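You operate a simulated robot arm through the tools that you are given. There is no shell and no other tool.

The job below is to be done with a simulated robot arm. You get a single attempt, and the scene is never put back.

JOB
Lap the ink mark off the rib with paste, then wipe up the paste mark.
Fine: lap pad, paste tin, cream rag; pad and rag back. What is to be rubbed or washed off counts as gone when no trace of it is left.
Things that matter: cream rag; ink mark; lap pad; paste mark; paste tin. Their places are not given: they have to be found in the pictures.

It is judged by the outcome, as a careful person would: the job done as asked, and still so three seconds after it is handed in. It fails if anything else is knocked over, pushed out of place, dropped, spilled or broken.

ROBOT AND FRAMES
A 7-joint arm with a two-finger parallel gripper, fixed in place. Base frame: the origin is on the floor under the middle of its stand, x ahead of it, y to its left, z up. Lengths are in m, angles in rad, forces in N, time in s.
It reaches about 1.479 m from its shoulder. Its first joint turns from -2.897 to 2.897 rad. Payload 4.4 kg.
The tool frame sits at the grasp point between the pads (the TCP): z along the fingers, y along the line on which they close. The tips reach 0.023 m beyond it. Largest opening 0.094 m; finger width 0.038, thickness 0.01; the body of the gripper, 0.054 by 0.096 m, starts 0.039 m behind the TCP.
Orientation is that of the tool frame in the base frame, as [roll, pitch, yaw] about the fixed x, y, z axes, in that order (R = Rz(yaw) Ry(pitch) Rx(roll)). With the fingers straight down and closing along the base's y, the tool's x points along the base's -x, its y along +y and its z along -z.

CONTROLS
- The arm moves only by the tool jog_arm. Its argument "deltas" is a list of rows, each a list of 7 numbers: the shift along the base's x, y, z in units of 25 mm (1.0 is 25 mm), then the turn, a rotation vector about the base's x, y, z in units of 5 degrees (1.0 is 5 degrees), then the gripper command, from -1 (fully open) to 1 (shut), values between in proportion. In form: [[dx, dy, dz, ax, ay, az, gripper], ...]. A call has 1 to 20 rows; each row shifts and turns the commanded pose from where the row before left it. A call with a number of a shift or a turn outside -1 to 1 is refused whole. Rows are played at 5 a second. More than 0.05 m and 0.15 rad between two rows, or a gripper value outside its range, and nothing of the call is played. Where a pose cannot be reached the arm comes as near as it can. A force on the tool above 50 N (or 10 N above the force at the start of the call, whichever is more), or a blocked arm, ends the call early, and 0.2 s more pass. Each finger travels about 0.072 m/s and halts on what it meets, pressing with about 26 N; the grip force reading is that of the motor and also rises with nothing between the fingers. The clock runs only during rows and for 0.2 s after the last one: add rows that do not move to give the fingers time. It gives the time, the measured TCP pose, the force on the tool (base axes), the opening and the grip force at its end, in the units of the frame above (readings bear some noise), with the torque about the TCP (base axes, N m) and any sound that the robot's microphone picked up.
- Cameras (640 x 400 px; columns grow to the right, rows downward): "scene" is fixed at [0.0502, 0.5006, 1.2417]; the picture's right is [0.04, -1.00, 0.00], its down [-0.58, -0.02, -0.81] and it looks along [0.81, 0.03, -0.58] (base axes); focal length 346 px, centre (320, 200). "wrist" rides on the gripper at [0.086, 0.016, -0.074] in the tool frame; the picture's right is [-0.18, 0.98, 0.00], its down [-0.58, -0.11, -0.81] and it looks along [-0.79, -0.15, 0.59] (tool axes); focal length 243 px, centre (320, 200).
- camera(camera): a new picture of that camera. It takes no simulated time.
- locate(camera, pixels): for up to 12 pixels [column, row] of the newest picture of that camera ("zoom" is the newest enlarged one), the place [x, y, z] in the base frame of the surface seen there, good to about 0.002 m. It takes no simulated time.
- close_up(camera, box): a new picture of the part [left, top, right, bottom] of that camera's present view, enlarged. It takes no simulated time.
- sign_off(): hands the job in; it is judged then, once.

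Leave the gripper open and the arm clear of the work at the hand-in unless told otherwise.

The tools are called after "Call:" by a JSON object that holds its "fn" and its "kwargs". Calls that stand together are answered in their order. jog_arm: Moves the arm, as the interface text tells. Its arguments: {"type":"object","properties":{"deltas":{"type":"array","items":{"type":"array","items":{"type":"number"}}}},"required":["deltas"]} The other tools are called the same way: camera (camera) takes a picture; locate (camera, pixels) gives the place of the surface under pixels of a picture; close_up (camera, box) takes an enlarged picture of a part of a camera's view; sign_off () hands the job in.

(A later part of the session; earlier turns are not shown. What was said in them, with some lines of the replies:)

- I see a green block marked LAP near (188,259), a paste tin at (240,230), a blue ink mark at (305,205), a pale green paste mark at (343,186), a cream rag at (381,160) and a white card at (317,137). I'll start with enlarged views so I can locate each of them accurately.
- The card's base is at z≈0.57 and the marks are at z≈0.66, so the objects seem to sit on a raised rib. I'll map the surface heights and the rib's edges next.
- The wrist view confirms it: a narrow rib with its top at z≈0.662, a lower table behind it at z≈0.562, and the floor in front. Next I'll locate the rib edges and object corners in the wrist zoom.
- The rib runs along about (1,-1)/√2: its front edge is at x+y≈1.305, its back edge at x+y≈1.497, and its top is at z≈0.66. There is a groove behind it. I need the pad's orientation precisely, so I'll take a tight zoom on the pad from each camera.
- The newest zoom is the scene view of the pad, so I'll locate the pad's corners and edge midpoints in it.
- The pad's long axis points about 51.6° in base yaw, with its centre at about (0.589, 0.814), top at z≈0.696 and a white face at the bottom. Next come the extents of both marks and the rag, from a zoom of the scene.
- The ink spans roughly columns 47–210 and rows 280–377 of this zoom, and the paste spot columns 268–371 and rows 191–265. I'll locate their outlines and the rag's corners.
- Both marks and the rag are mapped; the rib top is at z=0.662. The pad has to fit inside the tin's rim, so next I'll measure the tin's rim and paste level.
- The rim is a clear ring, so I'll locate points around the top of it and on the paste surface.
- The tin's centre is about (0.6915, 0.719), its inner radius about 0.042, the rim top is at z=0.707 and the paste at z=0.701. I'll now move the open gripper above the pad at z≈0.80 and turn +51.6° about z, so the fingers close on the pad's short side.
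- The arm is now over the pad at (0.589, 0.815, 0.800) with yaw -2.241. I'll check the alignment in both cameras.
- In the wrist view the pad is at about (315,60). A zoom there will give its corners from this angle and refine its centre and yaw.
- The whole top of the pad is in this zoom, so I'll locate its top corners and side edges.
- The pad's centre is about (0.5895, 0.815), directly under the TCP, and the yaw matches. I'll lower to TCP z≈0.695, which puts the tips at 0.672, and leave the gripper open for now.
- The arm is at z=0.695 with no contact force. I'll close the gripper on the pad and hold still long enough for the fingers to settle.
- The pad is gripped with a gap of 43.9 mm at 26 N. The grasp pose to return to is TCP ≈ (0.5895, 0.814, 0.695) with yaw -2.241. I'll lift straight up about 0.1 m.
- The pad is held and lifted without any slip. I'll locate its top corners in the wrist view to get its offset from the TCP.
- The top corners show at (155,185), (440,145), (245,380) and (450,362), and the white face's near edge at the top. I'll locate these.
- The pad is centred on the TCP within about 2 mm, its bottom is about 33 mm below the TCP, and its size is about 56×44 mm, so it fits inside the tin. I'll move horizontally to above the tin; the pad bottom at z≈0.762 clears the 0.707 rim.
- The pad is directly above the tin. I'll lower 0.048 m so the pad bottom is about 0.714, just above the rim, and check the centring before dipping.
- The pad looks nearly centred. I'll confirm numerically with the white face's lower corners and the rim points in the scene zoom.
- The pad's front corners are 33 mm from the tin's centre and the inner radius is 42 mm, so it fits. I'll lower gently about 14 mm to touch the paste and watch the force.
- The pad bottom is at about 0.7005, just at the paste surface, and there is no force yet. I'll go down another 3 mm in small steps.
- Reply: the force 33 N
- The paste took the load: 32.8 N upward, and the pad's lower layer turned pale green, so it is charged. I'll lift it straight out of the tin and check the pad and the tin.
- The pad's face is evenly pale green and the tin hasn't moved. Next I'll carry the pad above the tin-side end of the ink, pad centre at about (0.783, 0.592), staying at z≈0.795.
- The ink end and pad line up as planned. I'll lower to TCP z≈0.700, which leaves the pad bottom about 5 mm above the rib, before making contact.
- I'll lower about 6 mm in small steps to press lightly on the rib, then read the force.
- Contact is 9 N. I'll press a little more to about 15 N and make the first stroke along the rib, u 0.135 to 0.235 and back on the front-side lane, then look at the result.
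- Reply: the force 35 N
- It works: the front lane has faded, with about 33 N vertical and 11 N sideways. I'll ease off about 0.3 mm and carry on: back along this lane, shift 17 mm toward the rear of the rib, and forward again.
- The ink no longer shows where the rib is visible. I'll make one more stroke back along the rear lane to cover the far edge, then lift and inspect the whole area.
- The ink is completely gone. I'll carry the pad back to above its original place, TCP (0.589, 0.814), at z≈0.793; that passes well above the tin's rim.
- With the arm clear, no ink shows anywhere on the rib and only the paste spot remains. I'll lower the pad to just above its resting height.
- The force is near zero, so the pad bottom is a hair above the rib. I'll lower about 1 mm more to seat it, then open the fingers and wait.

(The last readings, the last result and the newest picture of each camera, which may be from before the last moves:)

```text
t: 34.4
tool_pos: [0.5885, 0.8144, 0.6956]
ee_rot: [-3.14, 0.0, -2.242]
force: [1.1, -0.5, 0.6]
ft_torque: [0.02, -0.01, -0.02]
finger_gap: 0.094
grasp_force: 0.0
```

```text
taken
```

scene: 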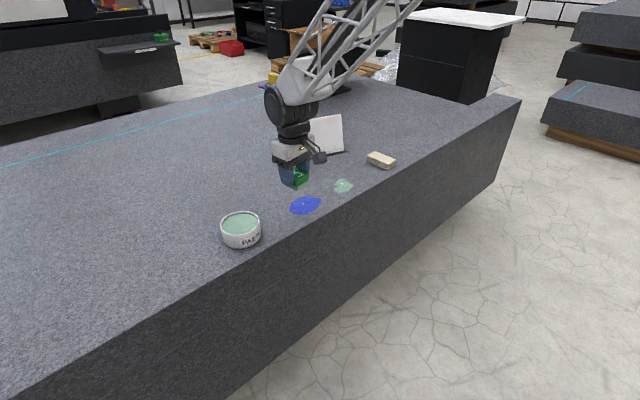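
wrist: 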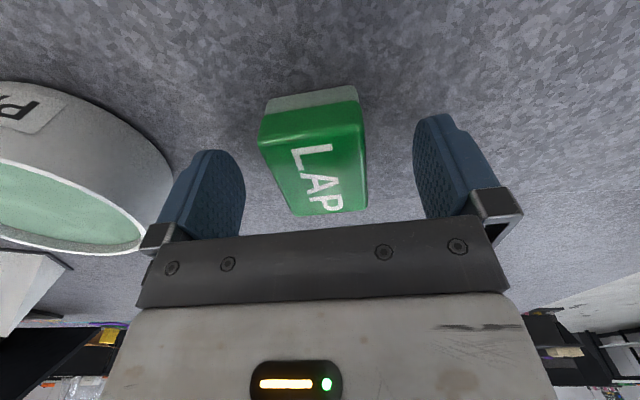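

The pad is standing free in its old place and the fingers are open. I'll rise straight up 0.125 m and check the pad.

Call:
{"fn": "jog_arm", "kwargs": {"deltas": [[0, 0, 0.5, 0, 0, 0, -1], [0, 0, 1, 0, 0, 0, -1], [0, 0, 1, 0, 0, 0, -1], [0, 0, 1, 0, 0, 0, -1], [0, 0, 1, 0, 0, 0, -1], [0, 0, 0.5, 0, 0, 0, -1], [0, 0, 0, 0, 0, 0, -1]]}}

Call:
{"fn": "close_up", "kwargs": {"camera": "scene", "box": [150, 190, 310, 290]}}

```text
t: 36.0
tool_pos: [0.5889, 0.8131, 0.8198]
ee_rot: [-3.141, 0.0, -2.241]
force: [0.3, -0.4, 0.0]
ft_torque: [0.01, -0.03, 0.01]
finger_gap: 0.0942
grasp_force: 0.0
```

```text
4.00 times, centred on (230, 240) of scene
```

zoom: 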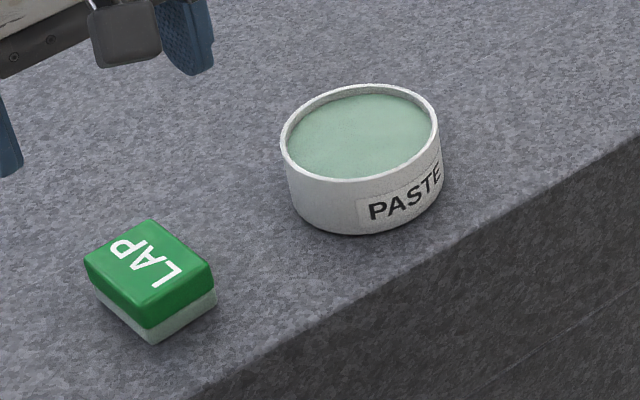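

The pad is back at essentially its original pixels and the tin hasn't moved. I'll travel along the rib at z≈0.82 to above the rag at (1.070, 0.334).

Call:
{"fn": "jog_arm", "kwargs": {"deltas": [[0.962, -0.96, 0, 0, 0, 0, -1], [0.962, -0.96, 0, 0, 0, 0, -1], [0.962, -0.96, 0, 0, 0, 0, -1], [0.962, -0.96, 0, 0, 0, 0, -1], [0.962, -0.96, 0, 0, 0, 0, -1], [0.962, -0.96, 0, 0, 0, 0, -1], [0.962, -0.96, 0, 0, 0, 0, -1], [0.962, -0.96, 0, 0, 0, 0, -1], [0.962, -0.96, 0, 0, 0, 0, -1], [0.962, -0.96, 0, 0, 0, 0, -1], [0.962, -0.96, 0, 0, 0, 0, -1], [0.962, -0.96, 0, 0, 0, 0, -1], [0.962, -0.96, 0, 0, 0, 0, -1], [0.962, -0.96, 0, 0, 0, 0, -1], [0.962, -0.96, 0, 0, 0, 0, -1], [0.962, -0.96, 0, 0, 0, 0, -1], [0.962, -0.96, 0, 0, 0, 0, -1], [0.962, -0.96, 0, 0, 0, 0, -1], [0.962, -0.96, 0, 0, 0, 0, -1], [0.962, -0.96, 0, 0, 0, 0, -1]]}}

Call:
{"fn": "camera", "kwargs": {"camera": "wrist"}}

Call:
{"fn": "camera", "kwargs": {"camera": "scene"}}

```text
t: 40.2
tool_pos: [1.0695, 0.3353, 0.8197]
ee_rot: [-3.142, 0.0, -2.241]
force: [-0.2, -0.3, 0.4]
ft_torque: [-0.02, 0.01, 0.01]
finger_gap: 0.0943
grasp_force: 0.0
```

```text
taken
```

wrist: 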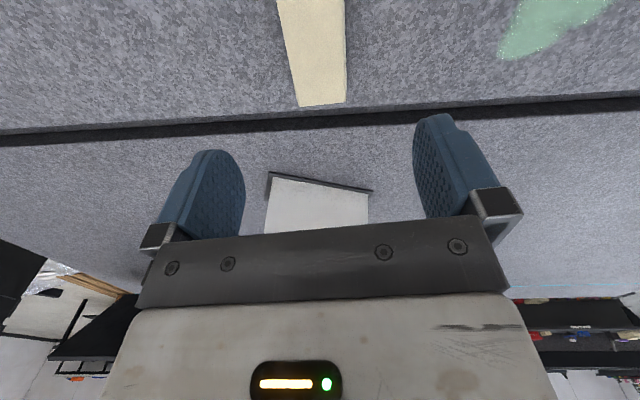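

```text
taken
```

scene: 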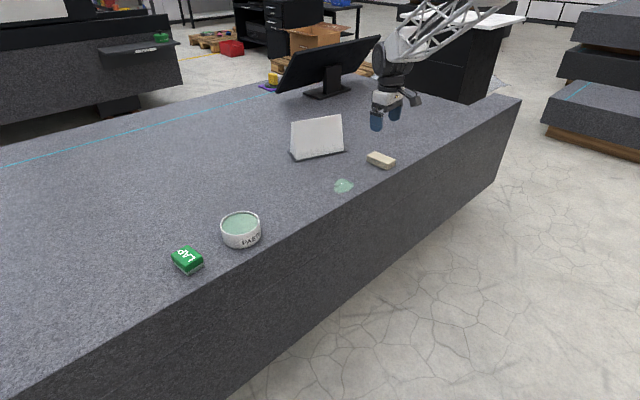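

The arm is above the rag, whose far end shows in the wrist view at (298–346, 104). I'll locate points on its side edges and far end to get its yaw and centre line.

Call:
{"fn": "close_up", "kwargs": {"camera": "wrist", "box": [250, 0, 378, 120]}}

Call:
{"fn": "locate", "kwargs": {"camera": "zoom", "pixels": [[160, 350], [312, 338], [105, 30], [318, 30], [130, 160], [318, 160], [145, 250], [316, 250], [220, 180], [240, 340]]}}

```text
3.33 times, centred on (314, 60) of wrist
```

zoom: 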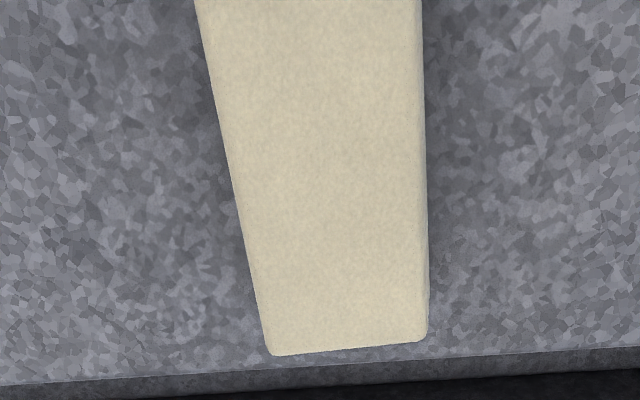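

```text
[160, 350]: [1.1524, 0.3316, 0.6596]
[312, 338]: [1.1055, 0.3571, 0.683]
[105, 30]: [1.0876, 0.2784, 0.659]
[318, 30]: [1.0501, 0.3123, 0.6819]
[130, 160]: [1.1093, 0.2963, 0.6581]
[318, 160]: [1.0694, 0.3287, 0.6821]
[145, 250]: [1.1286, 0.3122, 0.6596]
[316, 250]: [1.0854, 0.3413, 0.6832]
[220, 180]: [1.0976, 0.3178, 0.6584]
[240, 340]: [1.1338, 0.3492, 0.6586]
```

My guessed pixels missed the rag. In this zoom its left edge runs (203,20)→(268,345) and its right edge (421,20)→(427,330), so I'll use those.

Call:
{"fn": "locate", "kwargs": {"camera": "zoom", "pixels": [[206, 20], [222, 100], [240, 190], [255, 270], [272, 345], [419, 20], [420, 100], [421, 190], [422, 270], [422, 332], [345, 345], [320, 200]]}}

```text
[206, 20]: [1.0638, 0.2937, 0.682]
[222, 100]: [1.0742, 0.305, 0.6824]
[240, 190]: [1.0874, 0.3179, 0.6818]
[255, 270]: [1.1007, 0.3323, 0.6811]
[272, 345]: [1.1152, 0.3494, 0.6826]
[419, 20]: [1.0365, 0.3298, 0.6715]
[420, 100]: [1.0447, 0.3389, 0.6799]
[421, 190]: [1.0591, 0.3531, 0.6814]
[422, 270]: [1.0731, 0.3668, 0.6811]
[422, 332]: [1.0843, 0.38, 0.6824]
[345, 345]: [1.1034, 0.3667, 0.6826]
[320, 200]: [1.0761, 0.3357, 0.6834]
```

The rag is about 85×46 mm at a yaw of about 48.5°, with its centre at (1.070, 0.334) and top at z≈0.684. I'll turn -3° and lower to TCP z≈0.690, putting the tips 5 mm above the rib, with the gripper open.

Call:
{"fn": "jog_arm", "kwargs": {"deltas": [[0, 0, -1, 0, 0, -0.6, -1], [0, 0, -1, 0, 0, 0, -1], [0, 0, -1, 0, 0, 0, -1], [0, 0, -1, 0, 0, 0, -1], [0, 0, -0.7, 0, 0, 0, -1], [0, 0, -0.48, 0, 0, 0, -1], [0, 0, 0, 0, 0, 0, -1], [0, 0, 0, 0, 0, 0, -1]]}}

Call:
{"fn": "camera", "kwargs": {"camera": "wrist"}}

Call:
{"fn": "close_up", "kwargs": {"camera": "scene", "box": [330, 110, 450, 190]}}

```text
t: 42.0
tool_pos: [1.0699, 0.3336, 0.6906]
ee_rot: [-3.141, 0.001, -2.293]
force: [-0.1, -0.3, 0.4]
ft_torque: [-0.02, -0.01, -0.01]
finger_gap: 0.0942
grasp_force: 0.1
```

```text
taken
```

wrist: 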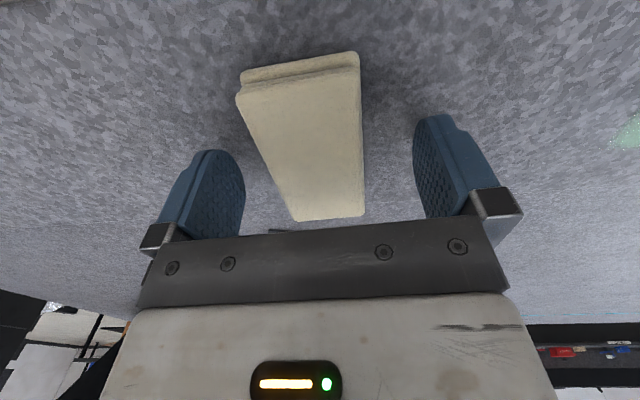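

```text
5.00 times, centred on (390, 150) of scene
```

zoom: 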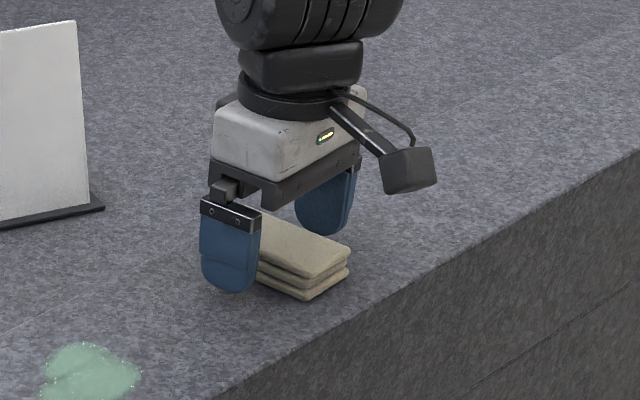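

The rag sits between the fingers. I'll close on it and wait for the grip to settle.

Call:
{"fn": "jog_arm", "kwargs": {"deltas": [[0, 0, 0, 0, 0, 0, 1], [0, 0, 0, 0, 0, 0, 1], [0, 0, 0, 0, 0, 0, 1], [0, 0, 0, 0, 0, 0, 1], [0, 0, 0, 0, 0, 0, 1], [0, 0, 0, 0, 0, 0, 1]]}}

Call:
{"fn": "camera", "kwargs": {"camera": "wrist"}}

Call:
{"fn": "close_up", "kwargs": {"camera": "scene", "box": [330, 110, 450, 190]}}

```text
t: 43.4
tool_pos: [1.0708, 0.3342, 0.6908]
ee_rot: [-3.141, 0.0, -2.293]
force: [-0.1, 1.2, 0.0]
ft_torque: [0.03, 0.0, 0.0]
finger_gap: 0.0488
grasp_force: 26.3
```

```text
taken
```

wrist: 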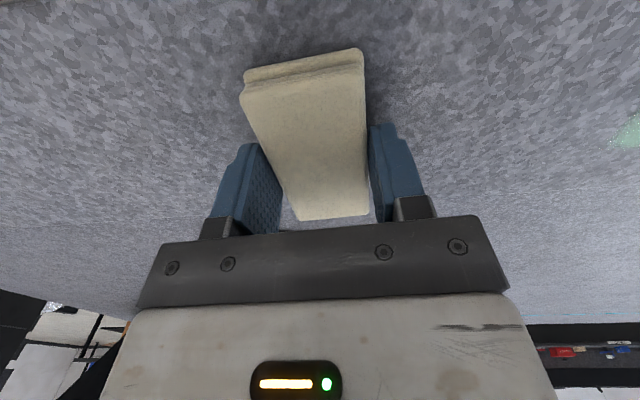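

```text
5.00 times, centred on (390, 150) of scene
```

zoom: 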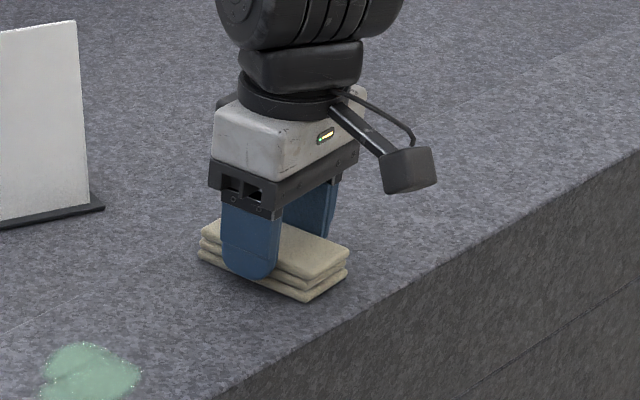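

The rag is held with a gap of 48.8 mm. The grasp pose to return to is TCP ≈ (1.070, 0.334, 0.690) with yaw -2.293. I'll lift 75 mm and move beside the paste spot, rag centre at about (0.969, 0.425).

Call:
{"fn": "jog_arm", "kwargs": {"deltas": [[0, 0, 0.3, 0, 0, 0, 1], [0, 0, 0.7, 0, 0, 0, 1], [0, 0, 1, 0, 0, 0, 1], [0, 0, 1, 0, 0, 0, 1], [-0.804, 0.729, 0, 0, 0, 0, 1], [-0.804, 0.729, 0, 0, 0, 0, 1], [-0.804, 0.729, 0, 0, 0, 0, 1], [-0.804, 0.729, 0, 0, 0, 0, 1], [-0.804, 0.729, 0, 0, 0, 0, 1], [0, 0, 0, 0, 0, 0, 1], [0, 0, 0, 0, 0, 0, 1]]}}

Call:
{"fn": "camera", "kwargs": {"camera": "wrist"}}

Call:
{"fn": "close_up", "kwargs": {"camera": "scene", "box": [280, 110, 440, 210]}}

```text
t: 45.8
tool_pos: [0.9694, 0.4257, 0.7654]
ee_rot: [-3.141, 0.001, -2.294]
force: [-0.4, -0.1, -0.2]
ft_torque: [0.03, 0.0, 0.01]
finger_gap: 0.0486
grasp_force: 26.0
```

```text
taken
```

wrist: 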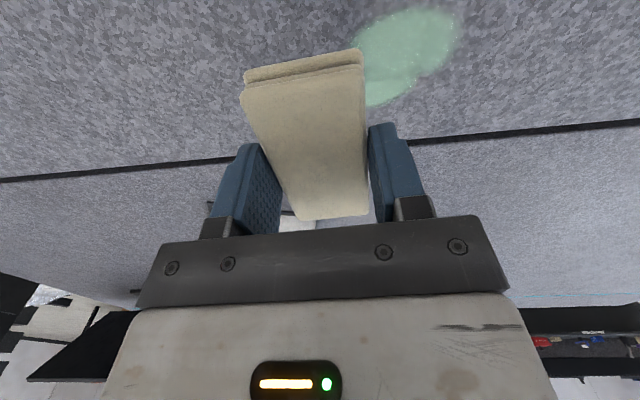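

```text
4.00 times, centred on (360, 160) of scene
```

zoom: 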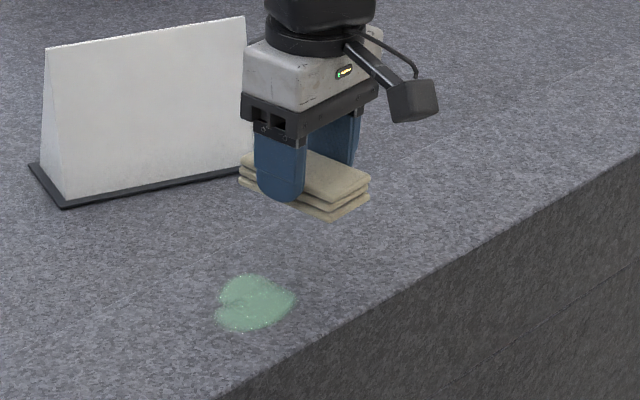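

The rag is held square, with its right edge just short of the paste. I'll lower to about 2–3 mm above the rib, then ease into contact.

Call:
{"fn": "jog_arm", "kwargs": {"deltas": [[0, 0, -1, 0, 0, 0, 1], [0, 0, -1, 0, 0, 0, 1], [0, 0, -0.6, 0, 0, 0, 1], [0, 0, -0.3, 0, 0, 0, 1], [0, 0, -0.08, 0, 0, 0, 1], [0, 0, -0.04, 0, 0, 0, 1], [0, 0, 0, 0, 0, 0, 1], [0, 0, 0, 0, 0, 0, 1]]}}

```text
t: 47.6
tool_pos: [0.9706, 0.4266, 0.6904]
ee_rot: [3.141, 0.0, -2.293]
force: [1.5, -2.0, 6.9]
ft_torque: [-0.03, 0.01, 0.03]
finger_gap: 0.0487
grasp_force: 25.9
```

There is light contact at 7 N. I'll press slightly more and wipe across the paste, u 0.385→0.285 and back, then check.

Call:
{"fn": "jog_arm", "kwargs": {"deltas": [[0, 0, -0.025, 0, 0, 0, 1], [-0.354, 0.354, 0, 0, 0, 0, 1], [-0.354, 0.354, 0, 0, 0, 0, 1], [-0.354, 0.354, 0, 0, 0, 0, 1], [-0.354, 0.354, 0, 0, 0, 0, 1], [-0.354, 0.354, 0, 0, 0, 0, 1], [-0.354, 0.354, 0, 0, 0, 0, 1], [-0.354, 0.354, 0, 0, 0, 0, 1], [-0.354, 0.354, 0, 0, 0, 0, 1], [0, 0, 0, 0, 0, 0, 1]]}}

Call:
{"fn": "close_up", "kwargs": {"camera": "scene", "box": [280, 130, 408, 210]}}

Call:
{"fn": "camera", "kwargs": {"camera": "wrist"}}

```text
t: 49.8
tool_pos: [0.8994, 0.4954, 0.6901]
ee_rot: [3.14, 0.002, -2.294]
force: [6.2, -4.7, 21.0]
ft_torque: [-0.1, -0.14, -0.01]
finger_gap: 0.0488
grasp_force: 25.9
```

```text
5.00 times, centred on (344, 170) of scene
```

zoom: 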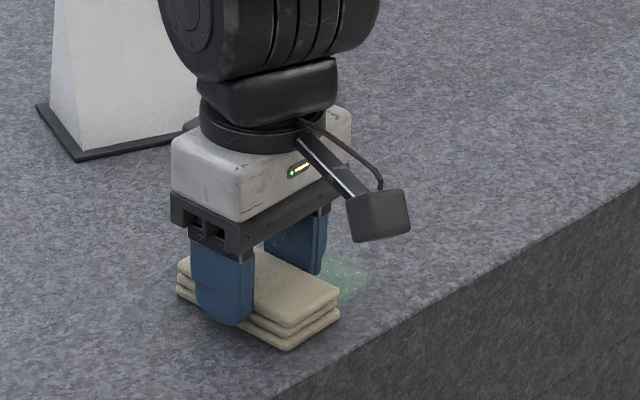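

```text
taken
```

wrist: 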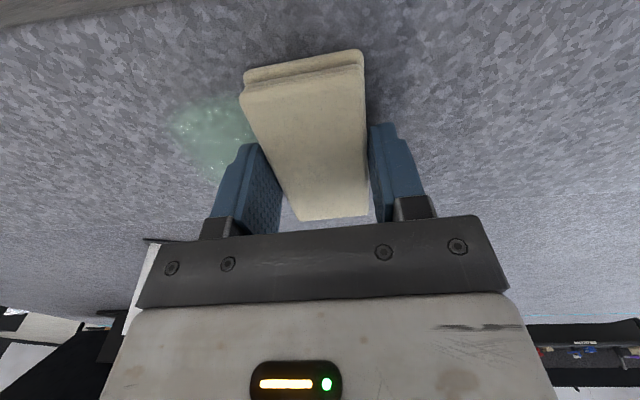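

The paste faded after one pass at 21 N. I'll go back and forth over it once more.

Call:
{"fn": "jog_arm", "kwargs": {"deltas": [[0.354, -0.354, 0, 0, 0, 0, 1], [0.354, -0.354, 0, 0, 0, 0, 1], [0.354, -0.354, 0, 0, 0, 0, 1], [0.354, -0.354, 0, 0, 0, 0, 1], [0.354, -0.354, 0, 0, 0, 0, 1], [0.354, -0.354, 0, 0, 0, 0, 1], [0.354, -0.354, 0, 0, 0, 0, 1], [0.354, -0.354, 0, 0, 0, 0, 1], [0, 0, 0, 0, 0, 0, 1], [-0.354, 0.354, 0, 0, 0, 0, 1], [-0.354, 0.354, 0, 0, 0, 0, 1], [-0.354, 0.354, 0, 0, 0, 0, 1], [-0.354, 0.354, 0, 0, 0, 0, 1], [-0.354, 0.354, 0, 0, 0, 0, 1], [-0.354, 0.354, 0, 0, 0, 0, 1], [-0.354, 0.354, 0, 0, 0, 0, 1], [-0.354, 0.354, 0, 0, 0, 0, 1], [0, 0, 0, 0, 0, 0, 1]]}}

Call:
{"fn": "close_up", "kwargs": {"camera": "scene", "box": [280, 130, 408, 210]}}

Call:
{"fn": "camera", "kwargs": {"camera": "wrist"}}

```text
t: 53.6
tool_pos: [0.8996, 0.496, 0.6888]
ee_rot: [3.141, 0.0, -2.293]
force: [6.0, -1.8, 13.3]
ft_torque: [-0.05, -0.11, 0.0]
finger_gap: 0.0485
grasp_force: 26.4
```

```text
5.00 times, centred on (344, 170) of scene
```

zoom: 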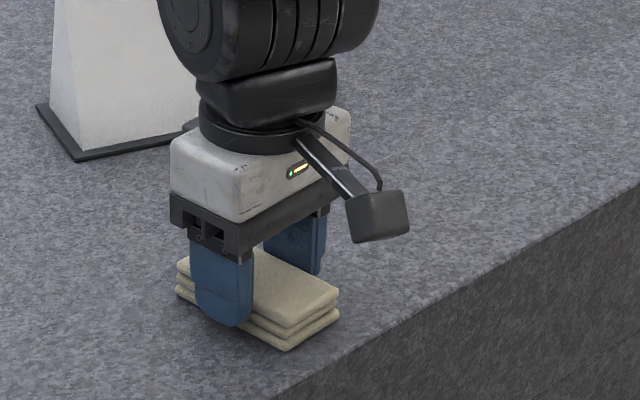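

```text
taken
```

wrist: 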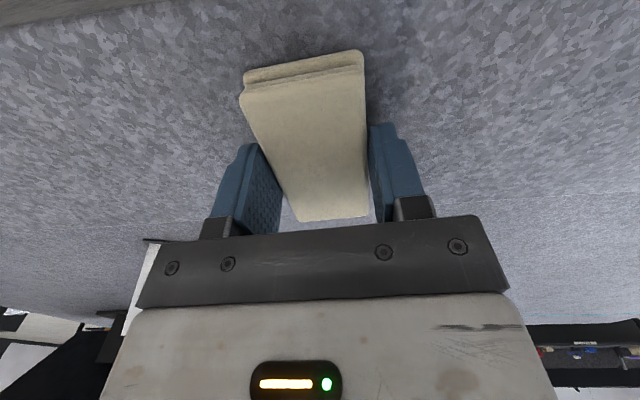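

The paste is gone wherever I can see. I'll make one more pass back to u=0.385, lift clear there and inspect the area.

Call:
{"fn": "jog_arm", "kwargs": {"deltas": [[0.354, -0.354, 0, 0, 0, 0, 1], [0.354, -0.354, 0, 0, 0, 0, 1], [0.354, -0.354, 0, 0, 0, 0, 1], [0.354, -0.354, 0, 0, 0, 0, 1], [0.354, -0.354, 0, 0, 0, 0, 1], [0.354, -0.354, 0, 0, 0, 0, 1], [0.354, -0.354, 0, 0, 0, 0, 1], [0.354, -0.354, 0, 0, 0, 0, 1], [0, 0, 0.2, 0, 0, 0, 1], [0, 0, 0.8, 0, 0, 0, 1], [0, 0, 1, 0, 0, 0, 1], [0, 0, 1, 0, 0, 0, 1], [0, 0, 0, 0, 0, 0, 1]]}}

Call:
{"fn": "close_up", "kwargs": {"camera": "scene", "box": [250, 140, 410, 240]}}

Call:
{"fn": "camera", "kwargs": {"camera": "wrist"}}

```text
t: 56.4
tool_pos: [0.9689, 0.4258, 0.7651]
ee_rot: [3.141, -0.001, -2.293]
force: [0.7, -0.1, 0.3]
ft_torque: [0.0, 0.02, 0.01]
finger_gap: 0.0486
grasp_force: 25.5
```

```text
4.00 times, centred on (330, 190) of scene
```

zoom: 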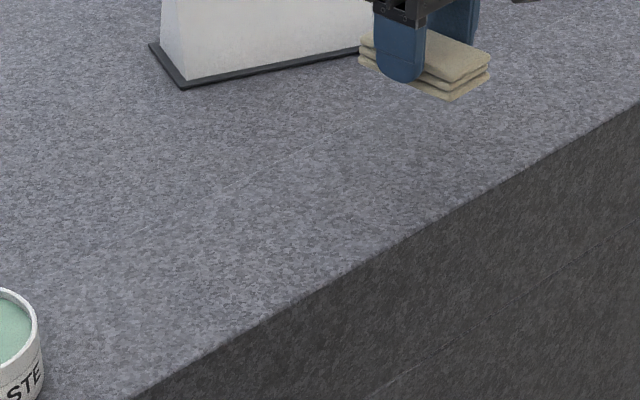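

```text
taken
```

wrist: 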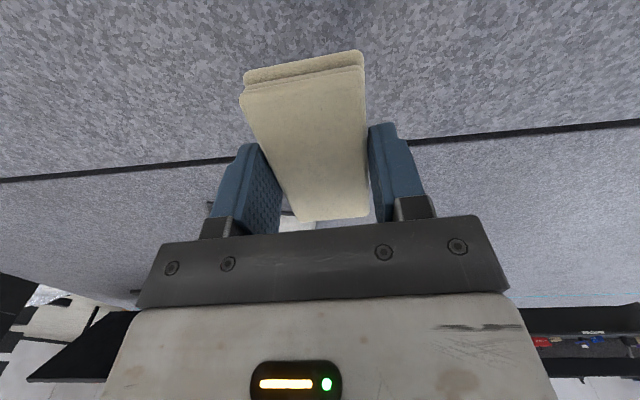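

Both spots look clean. Before I put the rag down, I'll zoom hard on the former ink area and the former paste area to be sure no trace is left.

Call:
{"fn": "close_up", "kwargs": {"camera": "scene", "box": [276, 185, 340, 225]}}

Call:
{"fn": "close_up", "kwargs": {"camera": "scene", "box": [316, 168, 380, 208]}}

```text
10.00 times, centred on (308, 205) of scene
```

zoom: 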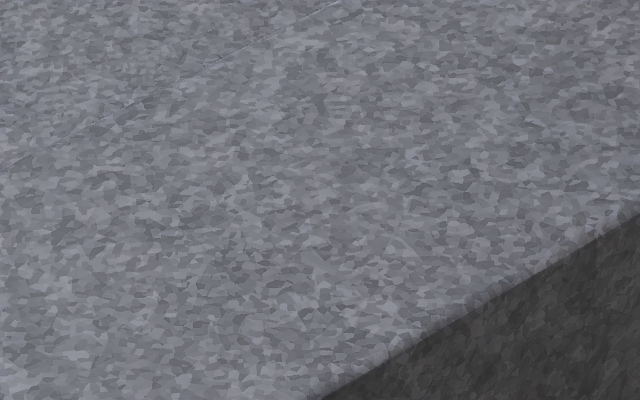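

```text
10.00 times, centred on (348, 188) of scene
```

zoom: 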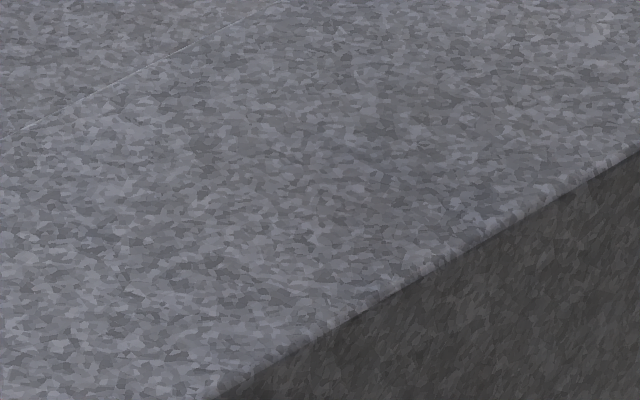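

Both areas look like bare stone, though the second zoom has a slightly olive patch near (300,150). I'll check it from the wrist camera's angle, where the paste used to appear around (410,55).

Call:
{"fn": "close_up", "kwargs": {"camera": "wrist", "box": [340, 0, 500, 110]}}

Call:
{"fn": "close_up", "kwargs": {"camera": "scene", "box": [326, 172, 362, 198]}}

```text
3.64 times, centred on (420, 55) of wrist
```

zoom: 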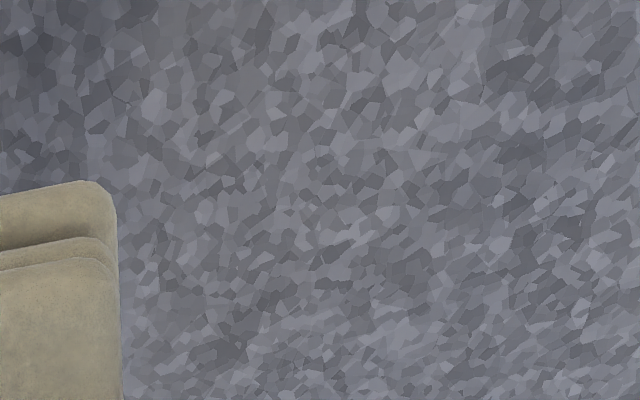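

```text
15.38 times, centred on (344, 185) of scene
```

zoom: 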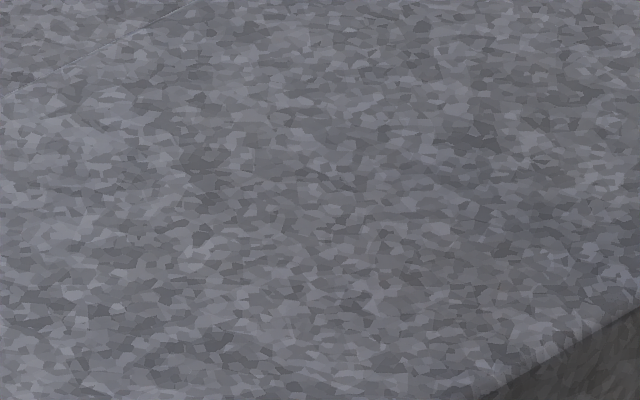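

There might be an extremely faint tint left, so I'll be thorough. I'll lower the rag again and make another full double pass.

Call:
{"fn": "jog_arm", "kwargs": {"deltas": [[0, 0, -1, 0, 0, 0, 1], [0, 0, -1, 0, 0, 0, 1], [0, 0, -0.7, 0, 0, 0, 1], [0, 0, -0.25, 0, 0, 0, 1], [0, 0, -0.05, 0, 0, 0, 1], [0, 0, -0.005, 0, 0, 0, 1], [0, 0, 0, 0, 0, 0, 1], [0, 0, 0, 0, 0, 0, 1]]}}

```text
t: 58.2
tool_pos: [0.9703, 0.4253, 0.6896]
ee_rot: [-3.14, 0.001, -2.292]
force: [0.1, 0.6, 2.5]
ft_torque: [0.0, -0.01, 0.01]
finger_gap: 0.0489
grasp_force: 26.2
```

The force is only 2.5 N, so I'll press about 1.2 mm more and then wipe back and forth, shifting the lane slightly toward the rear on the way back.

Call:
{"fn": "jog_arm", "kwargs": {"deltas": [[0, 0, -0.05, 0, 0, 0, 1], [-0.354, 0.354, 0, 0, 0, 0, 1], [-0.354, 0.354, 0, 0, 0, 0, 1], [-0.354, 0.354, 0, 0, 0, 0, 1], [-0.354, 0.354, 0, 0, 0, 0, 1], [-0.354, 0.354, 0, 0, 0, 0, 1], [-0.354, 0.354, 0, 0, 0, 0, 1], [-0.354, 0.354, 0, 0, 0, 0, 1], [-0.354, 0.354, 0, 0, 0, 0, 1], [0.28, 0.28, 0, 0, 0, 0, 1], [0.354, -0.354, 0, 0, 0, 0, 1], [0.354, -0.354, 0, 0, 0, 0, 1], [0.354, -0.354, 0, 0, 0, 0, 1], [0.354, -0.354, 0, 0, 0, 0, 1], [0.354, -0.354, 0, 0, 0, 0, 1], [0.354, -0.354, 0, 0, 0, 0, 1], [0.354, -0.354, 0, 0, 0, 0, 1], [0.354, -0.354, 0, 0, 0, 0, 1], [0, 0, 0, 0, 0, 0, 1]]}}

Call:
{"fn": "close_up", "kwargs": {"camera": "scene", "box": [280, 150, 408, 230]}}

```text
t: 62.2
tool_pos: [0.977, 0.4319, 0.688]
ee_rot: [-3.14, 0.0, -2.294]
force: [-10.6, 8.3, 25.1]
ft_torque: [0.24, 0.16, 0.05]
finger_gap: 0.0489
grasp_force: 26.4
```

```text
5.00 times, centred on (344, 190) of scene
```

zoom: 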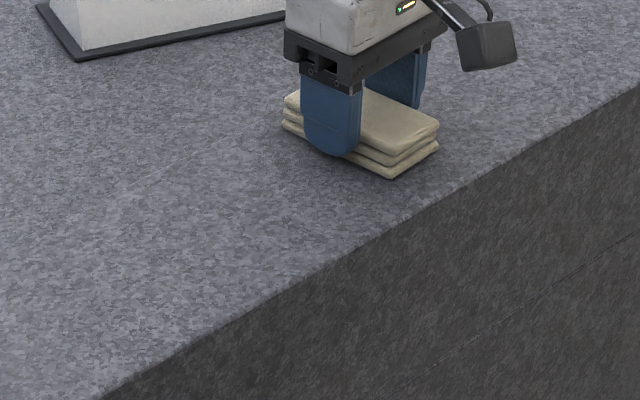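

It looks clean. One last double pass on the slightly more forward lane, then I'll lift.

Call:
{"fn": "jog_arm", "kwargs": {"deltas": [[-0.42, -0.42, 0, 0, 0, 0, 1], [-0.354, 0.354, 0, 0, 0, 0, 1], [-0.354, 0.354, 0, 0, 0, 0, 1], [-0.354, 0.354, 0, 0, 0, 0, 1], [-0.354, 0.354, 0, 0, 0, 0, 1], [-0.354, 0.354, 0, 0, 0, 0, 1], [-0.354, 0.354, 0, 0, 0, 0, 1], [-0.354, 0.354, 0, 0, 0, 0, 1], [-0.354, 0.354, 0, 0, 0, 0, 1], [0.14, 0.14, 0, 0, 0, 0, 1], [0.354, -0.354, 0, 0, 0, 0, 1], [0.354, -0.354, 0, 0, 0, 0, 1], [0.354, -0.354, 0, 0, 0, 0, 1], [0.354, -0.354, 0, 0, 0, 0, 1], [0.354, -0.354, 0, 0, 0, 0, 1], [0.354, -0.354, 0, 0, 0, 0, 1], [0.354, -0.354, 0, 0, 0, 0, 1], [0.354, -0.354, 0, 0, 0, 0, 1], [0, 0, 0, 0, 0, 0, 1]]}}

Call:
{"fn": "jog_arm", "kwargs": {"deltas": [[0, 0, 0.2, 0, 0, 0, 1], [0, 0, 0.8, 0, 0, 0, 1], [0, 0, 1, 0, 0, 0, 1], [0, 0, 1, 0, 0, 0, 1], [0, 0, 0, 0, 0, 0, 1]]}}

Call:
{"fn": "close_up", "kwargs": {"camera": "scene", "box": [280, 140, 408, 220]}}

Call:
{"fn": "camera", "kwargs": {"camera": "wrist"}}

```text
t: 66.2
tool_pos: [0.9692, 0.4257, 0.6885]
ee_rot: [3.141, 0.003, -2.294]
force: [-6.2, 11.5, 24.5]
ft_torque: [0.26, 0.2, 0.02]
finger_gap: 0.0487
grasp_force: 26.0
```

```text
t: 67.4
tool_pos: [0.9699, 0.4253, 0.7635]
ee_rot: [3.14, 0.0, -2.293]
force: [-0.1, 0.3, -0.8]
ft_torque: [-0.02, 0.0, 0.0]
finger_gap: 0.0491
grasp_force: 26.3
```

```text
5.00 times, centred on (344, 180) of scene
```

zoom: 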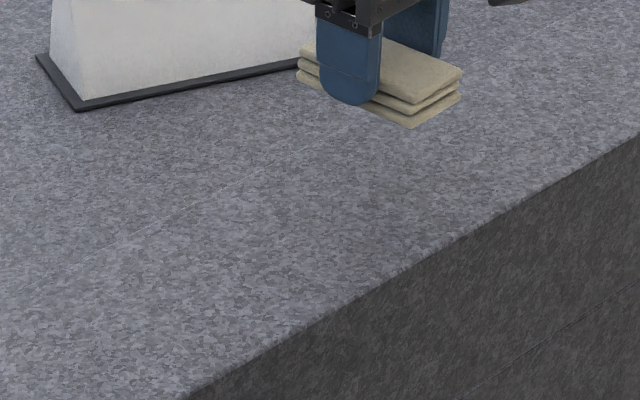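

```text
taken
```

wrist: 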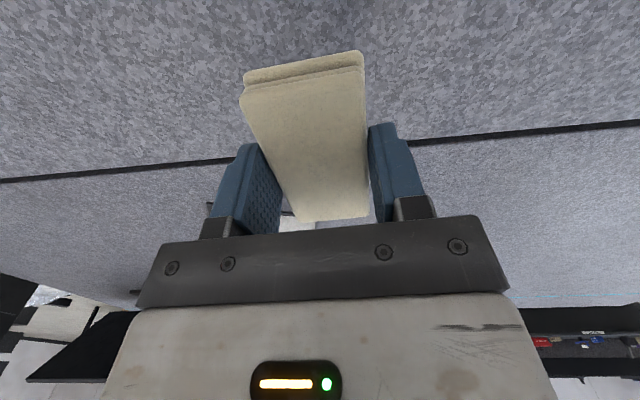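

The surface matches the surrounding stone. I'll carry the rag back to above its original place, (1.070, 0.334).

Call:
{"fn": "jog_arm", "kwargs": {"deltas": [[0.804, -0.729, 0, 0, 0, 0, 1], [0.804, -0.729, 0, 0, 0, 0, 1], [0.804, -0.729, 0, 0, 0, 0, 1], [0.804, -0.729, 0, 0, 0, 0, 1], [0.804, -0.729, 0, 0, 0, 0, 1], [0, 0, 0, 0, 0, 0, 1], [0, 0, -1, 0, 0, 0, 1], [0, 0, -1, 0, 0, 0, 1], [0, 0, -0.5, 0, 0, 0, 1], [0, 0, -0.25, 0, 0, 0, 1], [0, 0, -0.12, 0, 0, 0, 1], [0, 0, -0.03, 0, 0, 0, 1], [0, 0, 0, 0, 0, 0, 1], [0, 0, 0, 0, 0, 0, 1]]}}

Call:
{"fn": "close_up", "kwargs": {"camera": "scene", "box": [280, 140, 408, 220]}}

```text
t: 70.4
tool_pos: [1.0712, 0.3356, 0.6909]
ee_rot: [3.141, -0.001, -2.291]
force: [-0.6, -0.3, -0.4]
ft_torque: [0.02, -0.01, 0.0]
finger_gap: 0.0488
grasp_force: 25.8
```

```text
5.00 times, centred on (344, 180) of scene
```

zoom: 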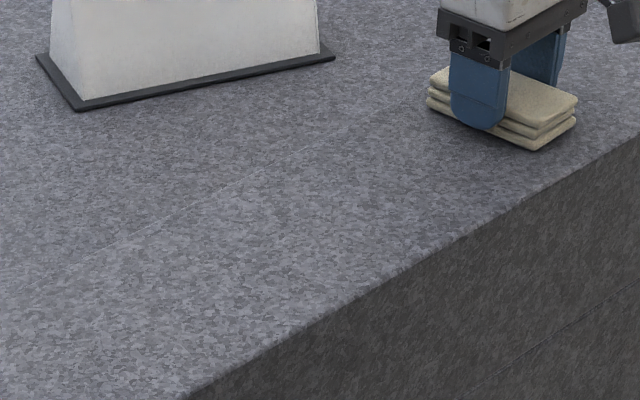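

The rib is clean everywhere and the rag is over its old spot, about 1 mm up. I'll seat it and read the force before opening.

Call:
{"fn": "jog_arm", "kwargs": {"deltas": [[0, 0, -0.03, 0, 0, 0, 1], [0, 0, -0.025, 0, 0, 0, 1], [0, 0, 0, 0, 0, 0, 1], [0, 0, 0, 0, 0, 0, 1]]}}

```text
t: 71.4
tool_pos: [1.0701, 0.3339, 0.6883]
ee_rot: [-3.141, 0.0, -2.293]
force: [0.6, -0.2, 0.1]
ft_torque: [0.01, -0.01, 0.02]
finger_gap: 0.0489
grasp_force: 26.1
```

There is still no contact force, so I'll go down another 0.75 mm and then 0.5 mm.

Call:
{"fn": "jog_arm", "kwargs": {"deltas": [[0, 0, -0.03, 0, 0, 0, 1], [0, 0, 0, 0, 0, 0, 1], [0, 0, -0.01, 0, 0, 0, 1], [0, 0, 0, 0, 0, 0, 1]]}}

```text
t: 72.4
tool_pos: [1.0707, 0.3343, 0.6898]
ee_rot: [3.14, 0.003, -2.293]
force: [-1.4, -1.6, 10.4]
ft_torque: [-0.02, 0.07, -0.01]
finger_gap: 0.0489
grasp_force: 25.8
```

The rag is seated with 10 N of contact. I'll ease up slightly, open the fingers and wait.

Call:
{"fn": "jog_arm", "kwargs": {"deltas": [[0, 0, 0.03, 0, 0, 0, 1], [0, 0, 0, 0, 0, 0, 1], [0, 0, 0, 0, 0, 0, -1], [0, 0, 0, 0, 0, 0, -1], [0, 0, 0, 0, 0, 0, -1], [0, 0, 0, 0, 0, 0, -1], [0, 0, 0, 0, 0, 0, -1]]}}

Call:
{"fn": "camera", "kwargs": {"camera": "wrist"}}

```text
t: 74.0
tool_pos: [1.0701, 0.3346, 0.6885]
ee_rot: [-3.141, 0.0, -2.294]
force: [0.1, 0.7, 0.0]
ft_torque: [0.03, 0.01, -0.03]
finger_gap: 0.0938
grasp_force: 0.1
```

```text
taken
```

wrist: 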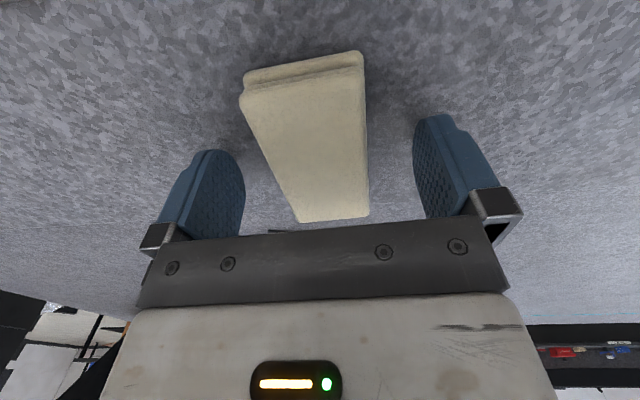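

The rag is released and lying in place between the open fingers. I'll rise straight up 0.2 m, clear of everything, and check the whole scene.

Call:
{"fn": "jog_arm", "kwargs": {"deltas": [[0, 0, 0.5, 0, 0, 0, -1], [0, 0, 1, 0, 0, 0, -1], [0, 0, 1, 0, 0, 0, -1], [0, 0, 1, 0, 0, 0, -1], [0, 0, 1, 0, 0, 0, -1], [0, 0, 1, 0, 0, 0, -1], [0, 0, 1, 0, 0, 0, -1], [0, 0, 1, 0, 0, 0, -1], [0, 0, 0.5, 0, 0, 0, -1], [0, 0, 0, 0, 0, 0, -1]]}}

Call:
{"fn": "camera", "kwargs": {"camera": "scene"}}

Call:
{"fn": "close_up", "kwargs": {"camera": "scene", "box": [280, 140, 408, 220]}}

Call:
{"fn": "camera", "kwargs": {"camera": "wrist"}}

```text
t: 76.2
tool_pos: [1.0697, 0.3341, 0.8894]
ee_rot: [-3.141, 0.0, -2.293]
force: [-0.1, 0.0, 0.2]
ft_torque: [0.03, 0.01, -0.01]
finger_gap: 0.094
grasp_force: 0.1
```

```text
taken
```

scene: 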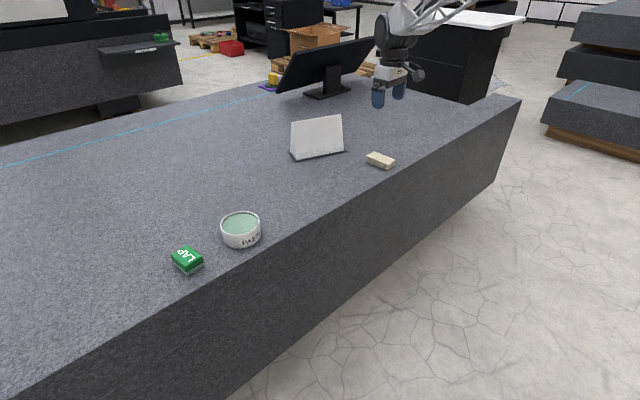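

```text
5.00 times, centred on (344, 180) of scene
```

zoom: 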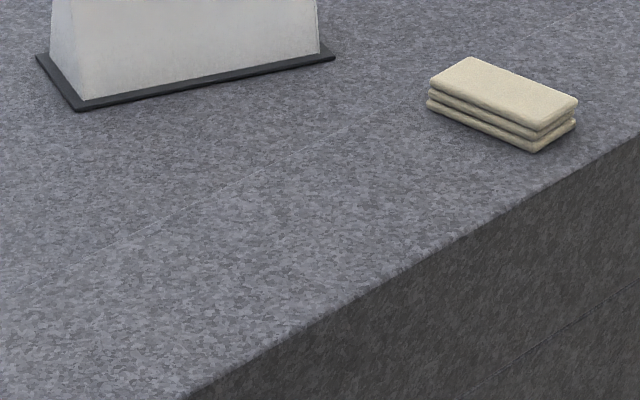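

```text
taken
```

wrist: 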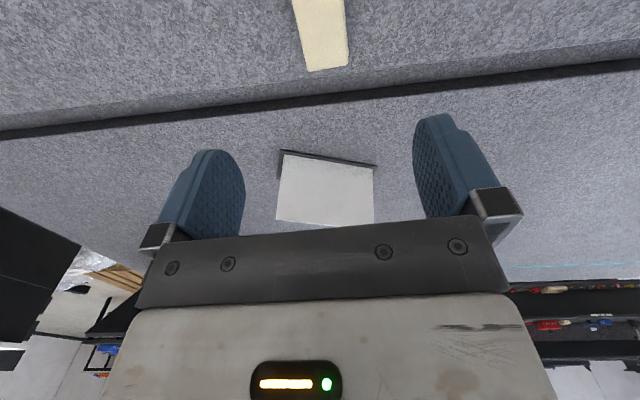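

Everything is in place and the rib looks clean. As a last check, I'll move the arm back along the rib at z≈0.89 and look down on both former marks with the wrist camera.

Call:
{"fn": "jog_arm", "kwargs": {"deltas": [[-0.93, 0.91, 0, 0, 0, 0, -1], [-0.93, 0.91, 0, 0, 0, 0, -1], [-0.93, 0.91, 0, 0, 0, 0, -1], [-0.93, 0.91, 0, 0, 0, 0, -1], [-0.93, 0.91, 0, 0, 0, 0, -1], [-0.93, 0.91, 0, 0, 0, 0, -1], [-0.93, 0.91, 0, 0, 0, 0, -1], [-0.6, 1, 0, 0, 0, 0, -1], [0.4, 0.8, 0, 0, 0, 0, -1], [0.5, 0.5, 0, 0, 0, 0, -1], [0, 0, 0, 0, 0, 0, -1]]}}

Call:
{"fn": "camera", "kwargs": {"camera": "wrist"}}

Call:
{"fn": "close_up", "kwargs": {"camera": "wrist", "box": [120, 0, 520, 130]}}

```text
t: 78.6
tool_pos: [0.9155, 0.5515, 0.889]
ee_rot: [3.141, 0.001, -2.293]
force: [-0.6, 0.4, 0.3]
ft_torque: [0.01, -0.02, 0.02]
finger_gap: 0.0942
grasp_force: 0.0
```

```text
taken
```

wrist: 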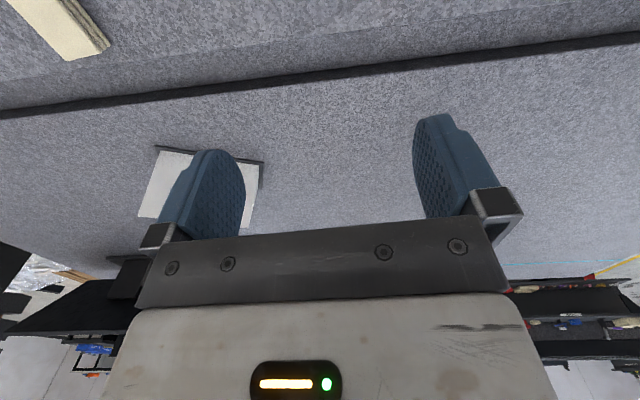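

```text
1.60 times, centred on (320, 65) of wrist
```

zoom: 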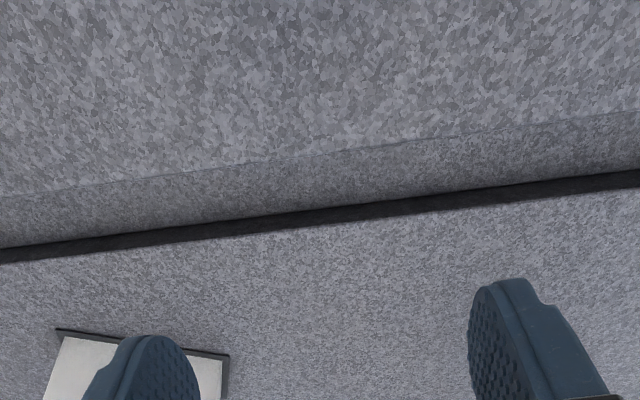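

That moved me toward the rear, so the rib is only at the top of the view, clean so far. I'll shift toward the front of the rib to bring the whole width into view.

Call:
{"fn": "jog_arm", "kwargs": {"deltas": [[-0.9, -0.9, 0, 0, 0, 0, -1], [-0.9, -0.9, 0, 0, 0, 0, -1], [-0.9, -0.9, 0, 0, 0, 0, -1], [-0.9, -0.9, 0, 0, 0, 0, -1], [-0.9, -0.9, 0, 0, 0, 0, -1], [0, 0, 0, 0, 0, 0, -1]]}}

Call:
{"fn": "camera", "kwargs": {"camera": "wrist"}}

Call:
{"fn": "close_up", "kwargs": {"camera": "wrist", "box": [120, 0, 520, 160]}}

Call:
{"fn": "camera", "kwargs": {"camera": "scene"}}

```text
t: 80.0
tool_pos: [0.8026, 0.4385, 0.8893]
ee_rot: [-3.141, -0.001, -2.294]
force: [-1.1, -0.7, 0.5]
ft_torque: [0.0, 0.0, 0.0]
finger_gap: 0.0941
grasp_force: 0.2
```

```text
taken
```

wrist: 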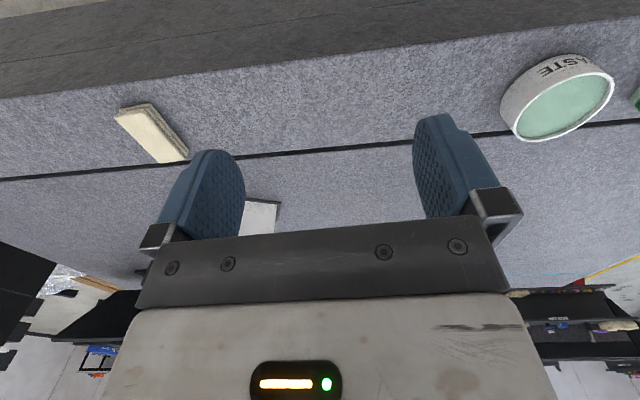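

```text
1.60 times, centred on (320, 80) of wrist
```

zoom: 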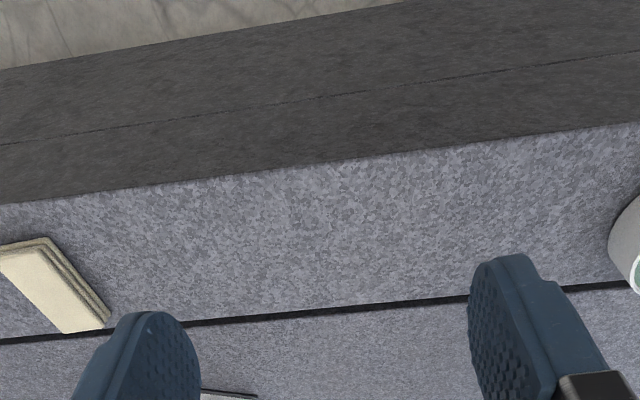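

```text
taken
```

scene: 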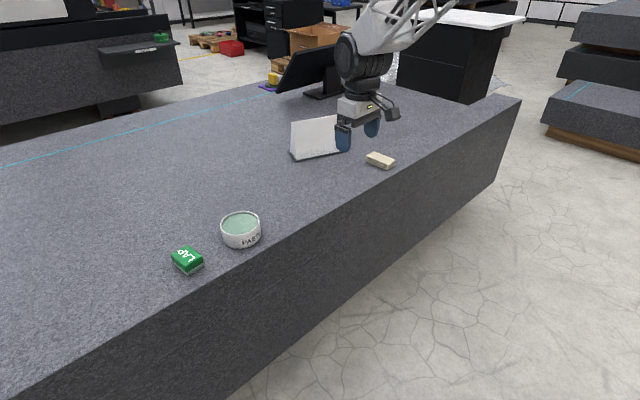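

The whole rib between the rag and the tin is in view and clean, with no trace of ink or paste. The pad, tin, rag and card are all in their places, the gripper is open and the arm is well clear at z≈0.89. I'm handing the job in.

Call:
{"fn": "sign_off", "kwargs": {}}

```text
The job is handed in.
```

The job is done and handed in. The ink mark is off the rib, the paste mark is wiped up, and neither left a trace in the final close-ups.

- **Ink mark:** I charged the lap pad in the paste tin and rubbed along the rib until the ink was gone.
- **Paste mark:** I wiped it off with the cream rag, then made two extra double passes because of a possible faint tint.
- **Put back:** The lap pad and rag are in their original places, to within a few millimetres by eye. The paste tin and the white card did not move, and nothing was knocked over or spilled.

The gripper was left open, with the arm clear of the work at about 0.89 m height.
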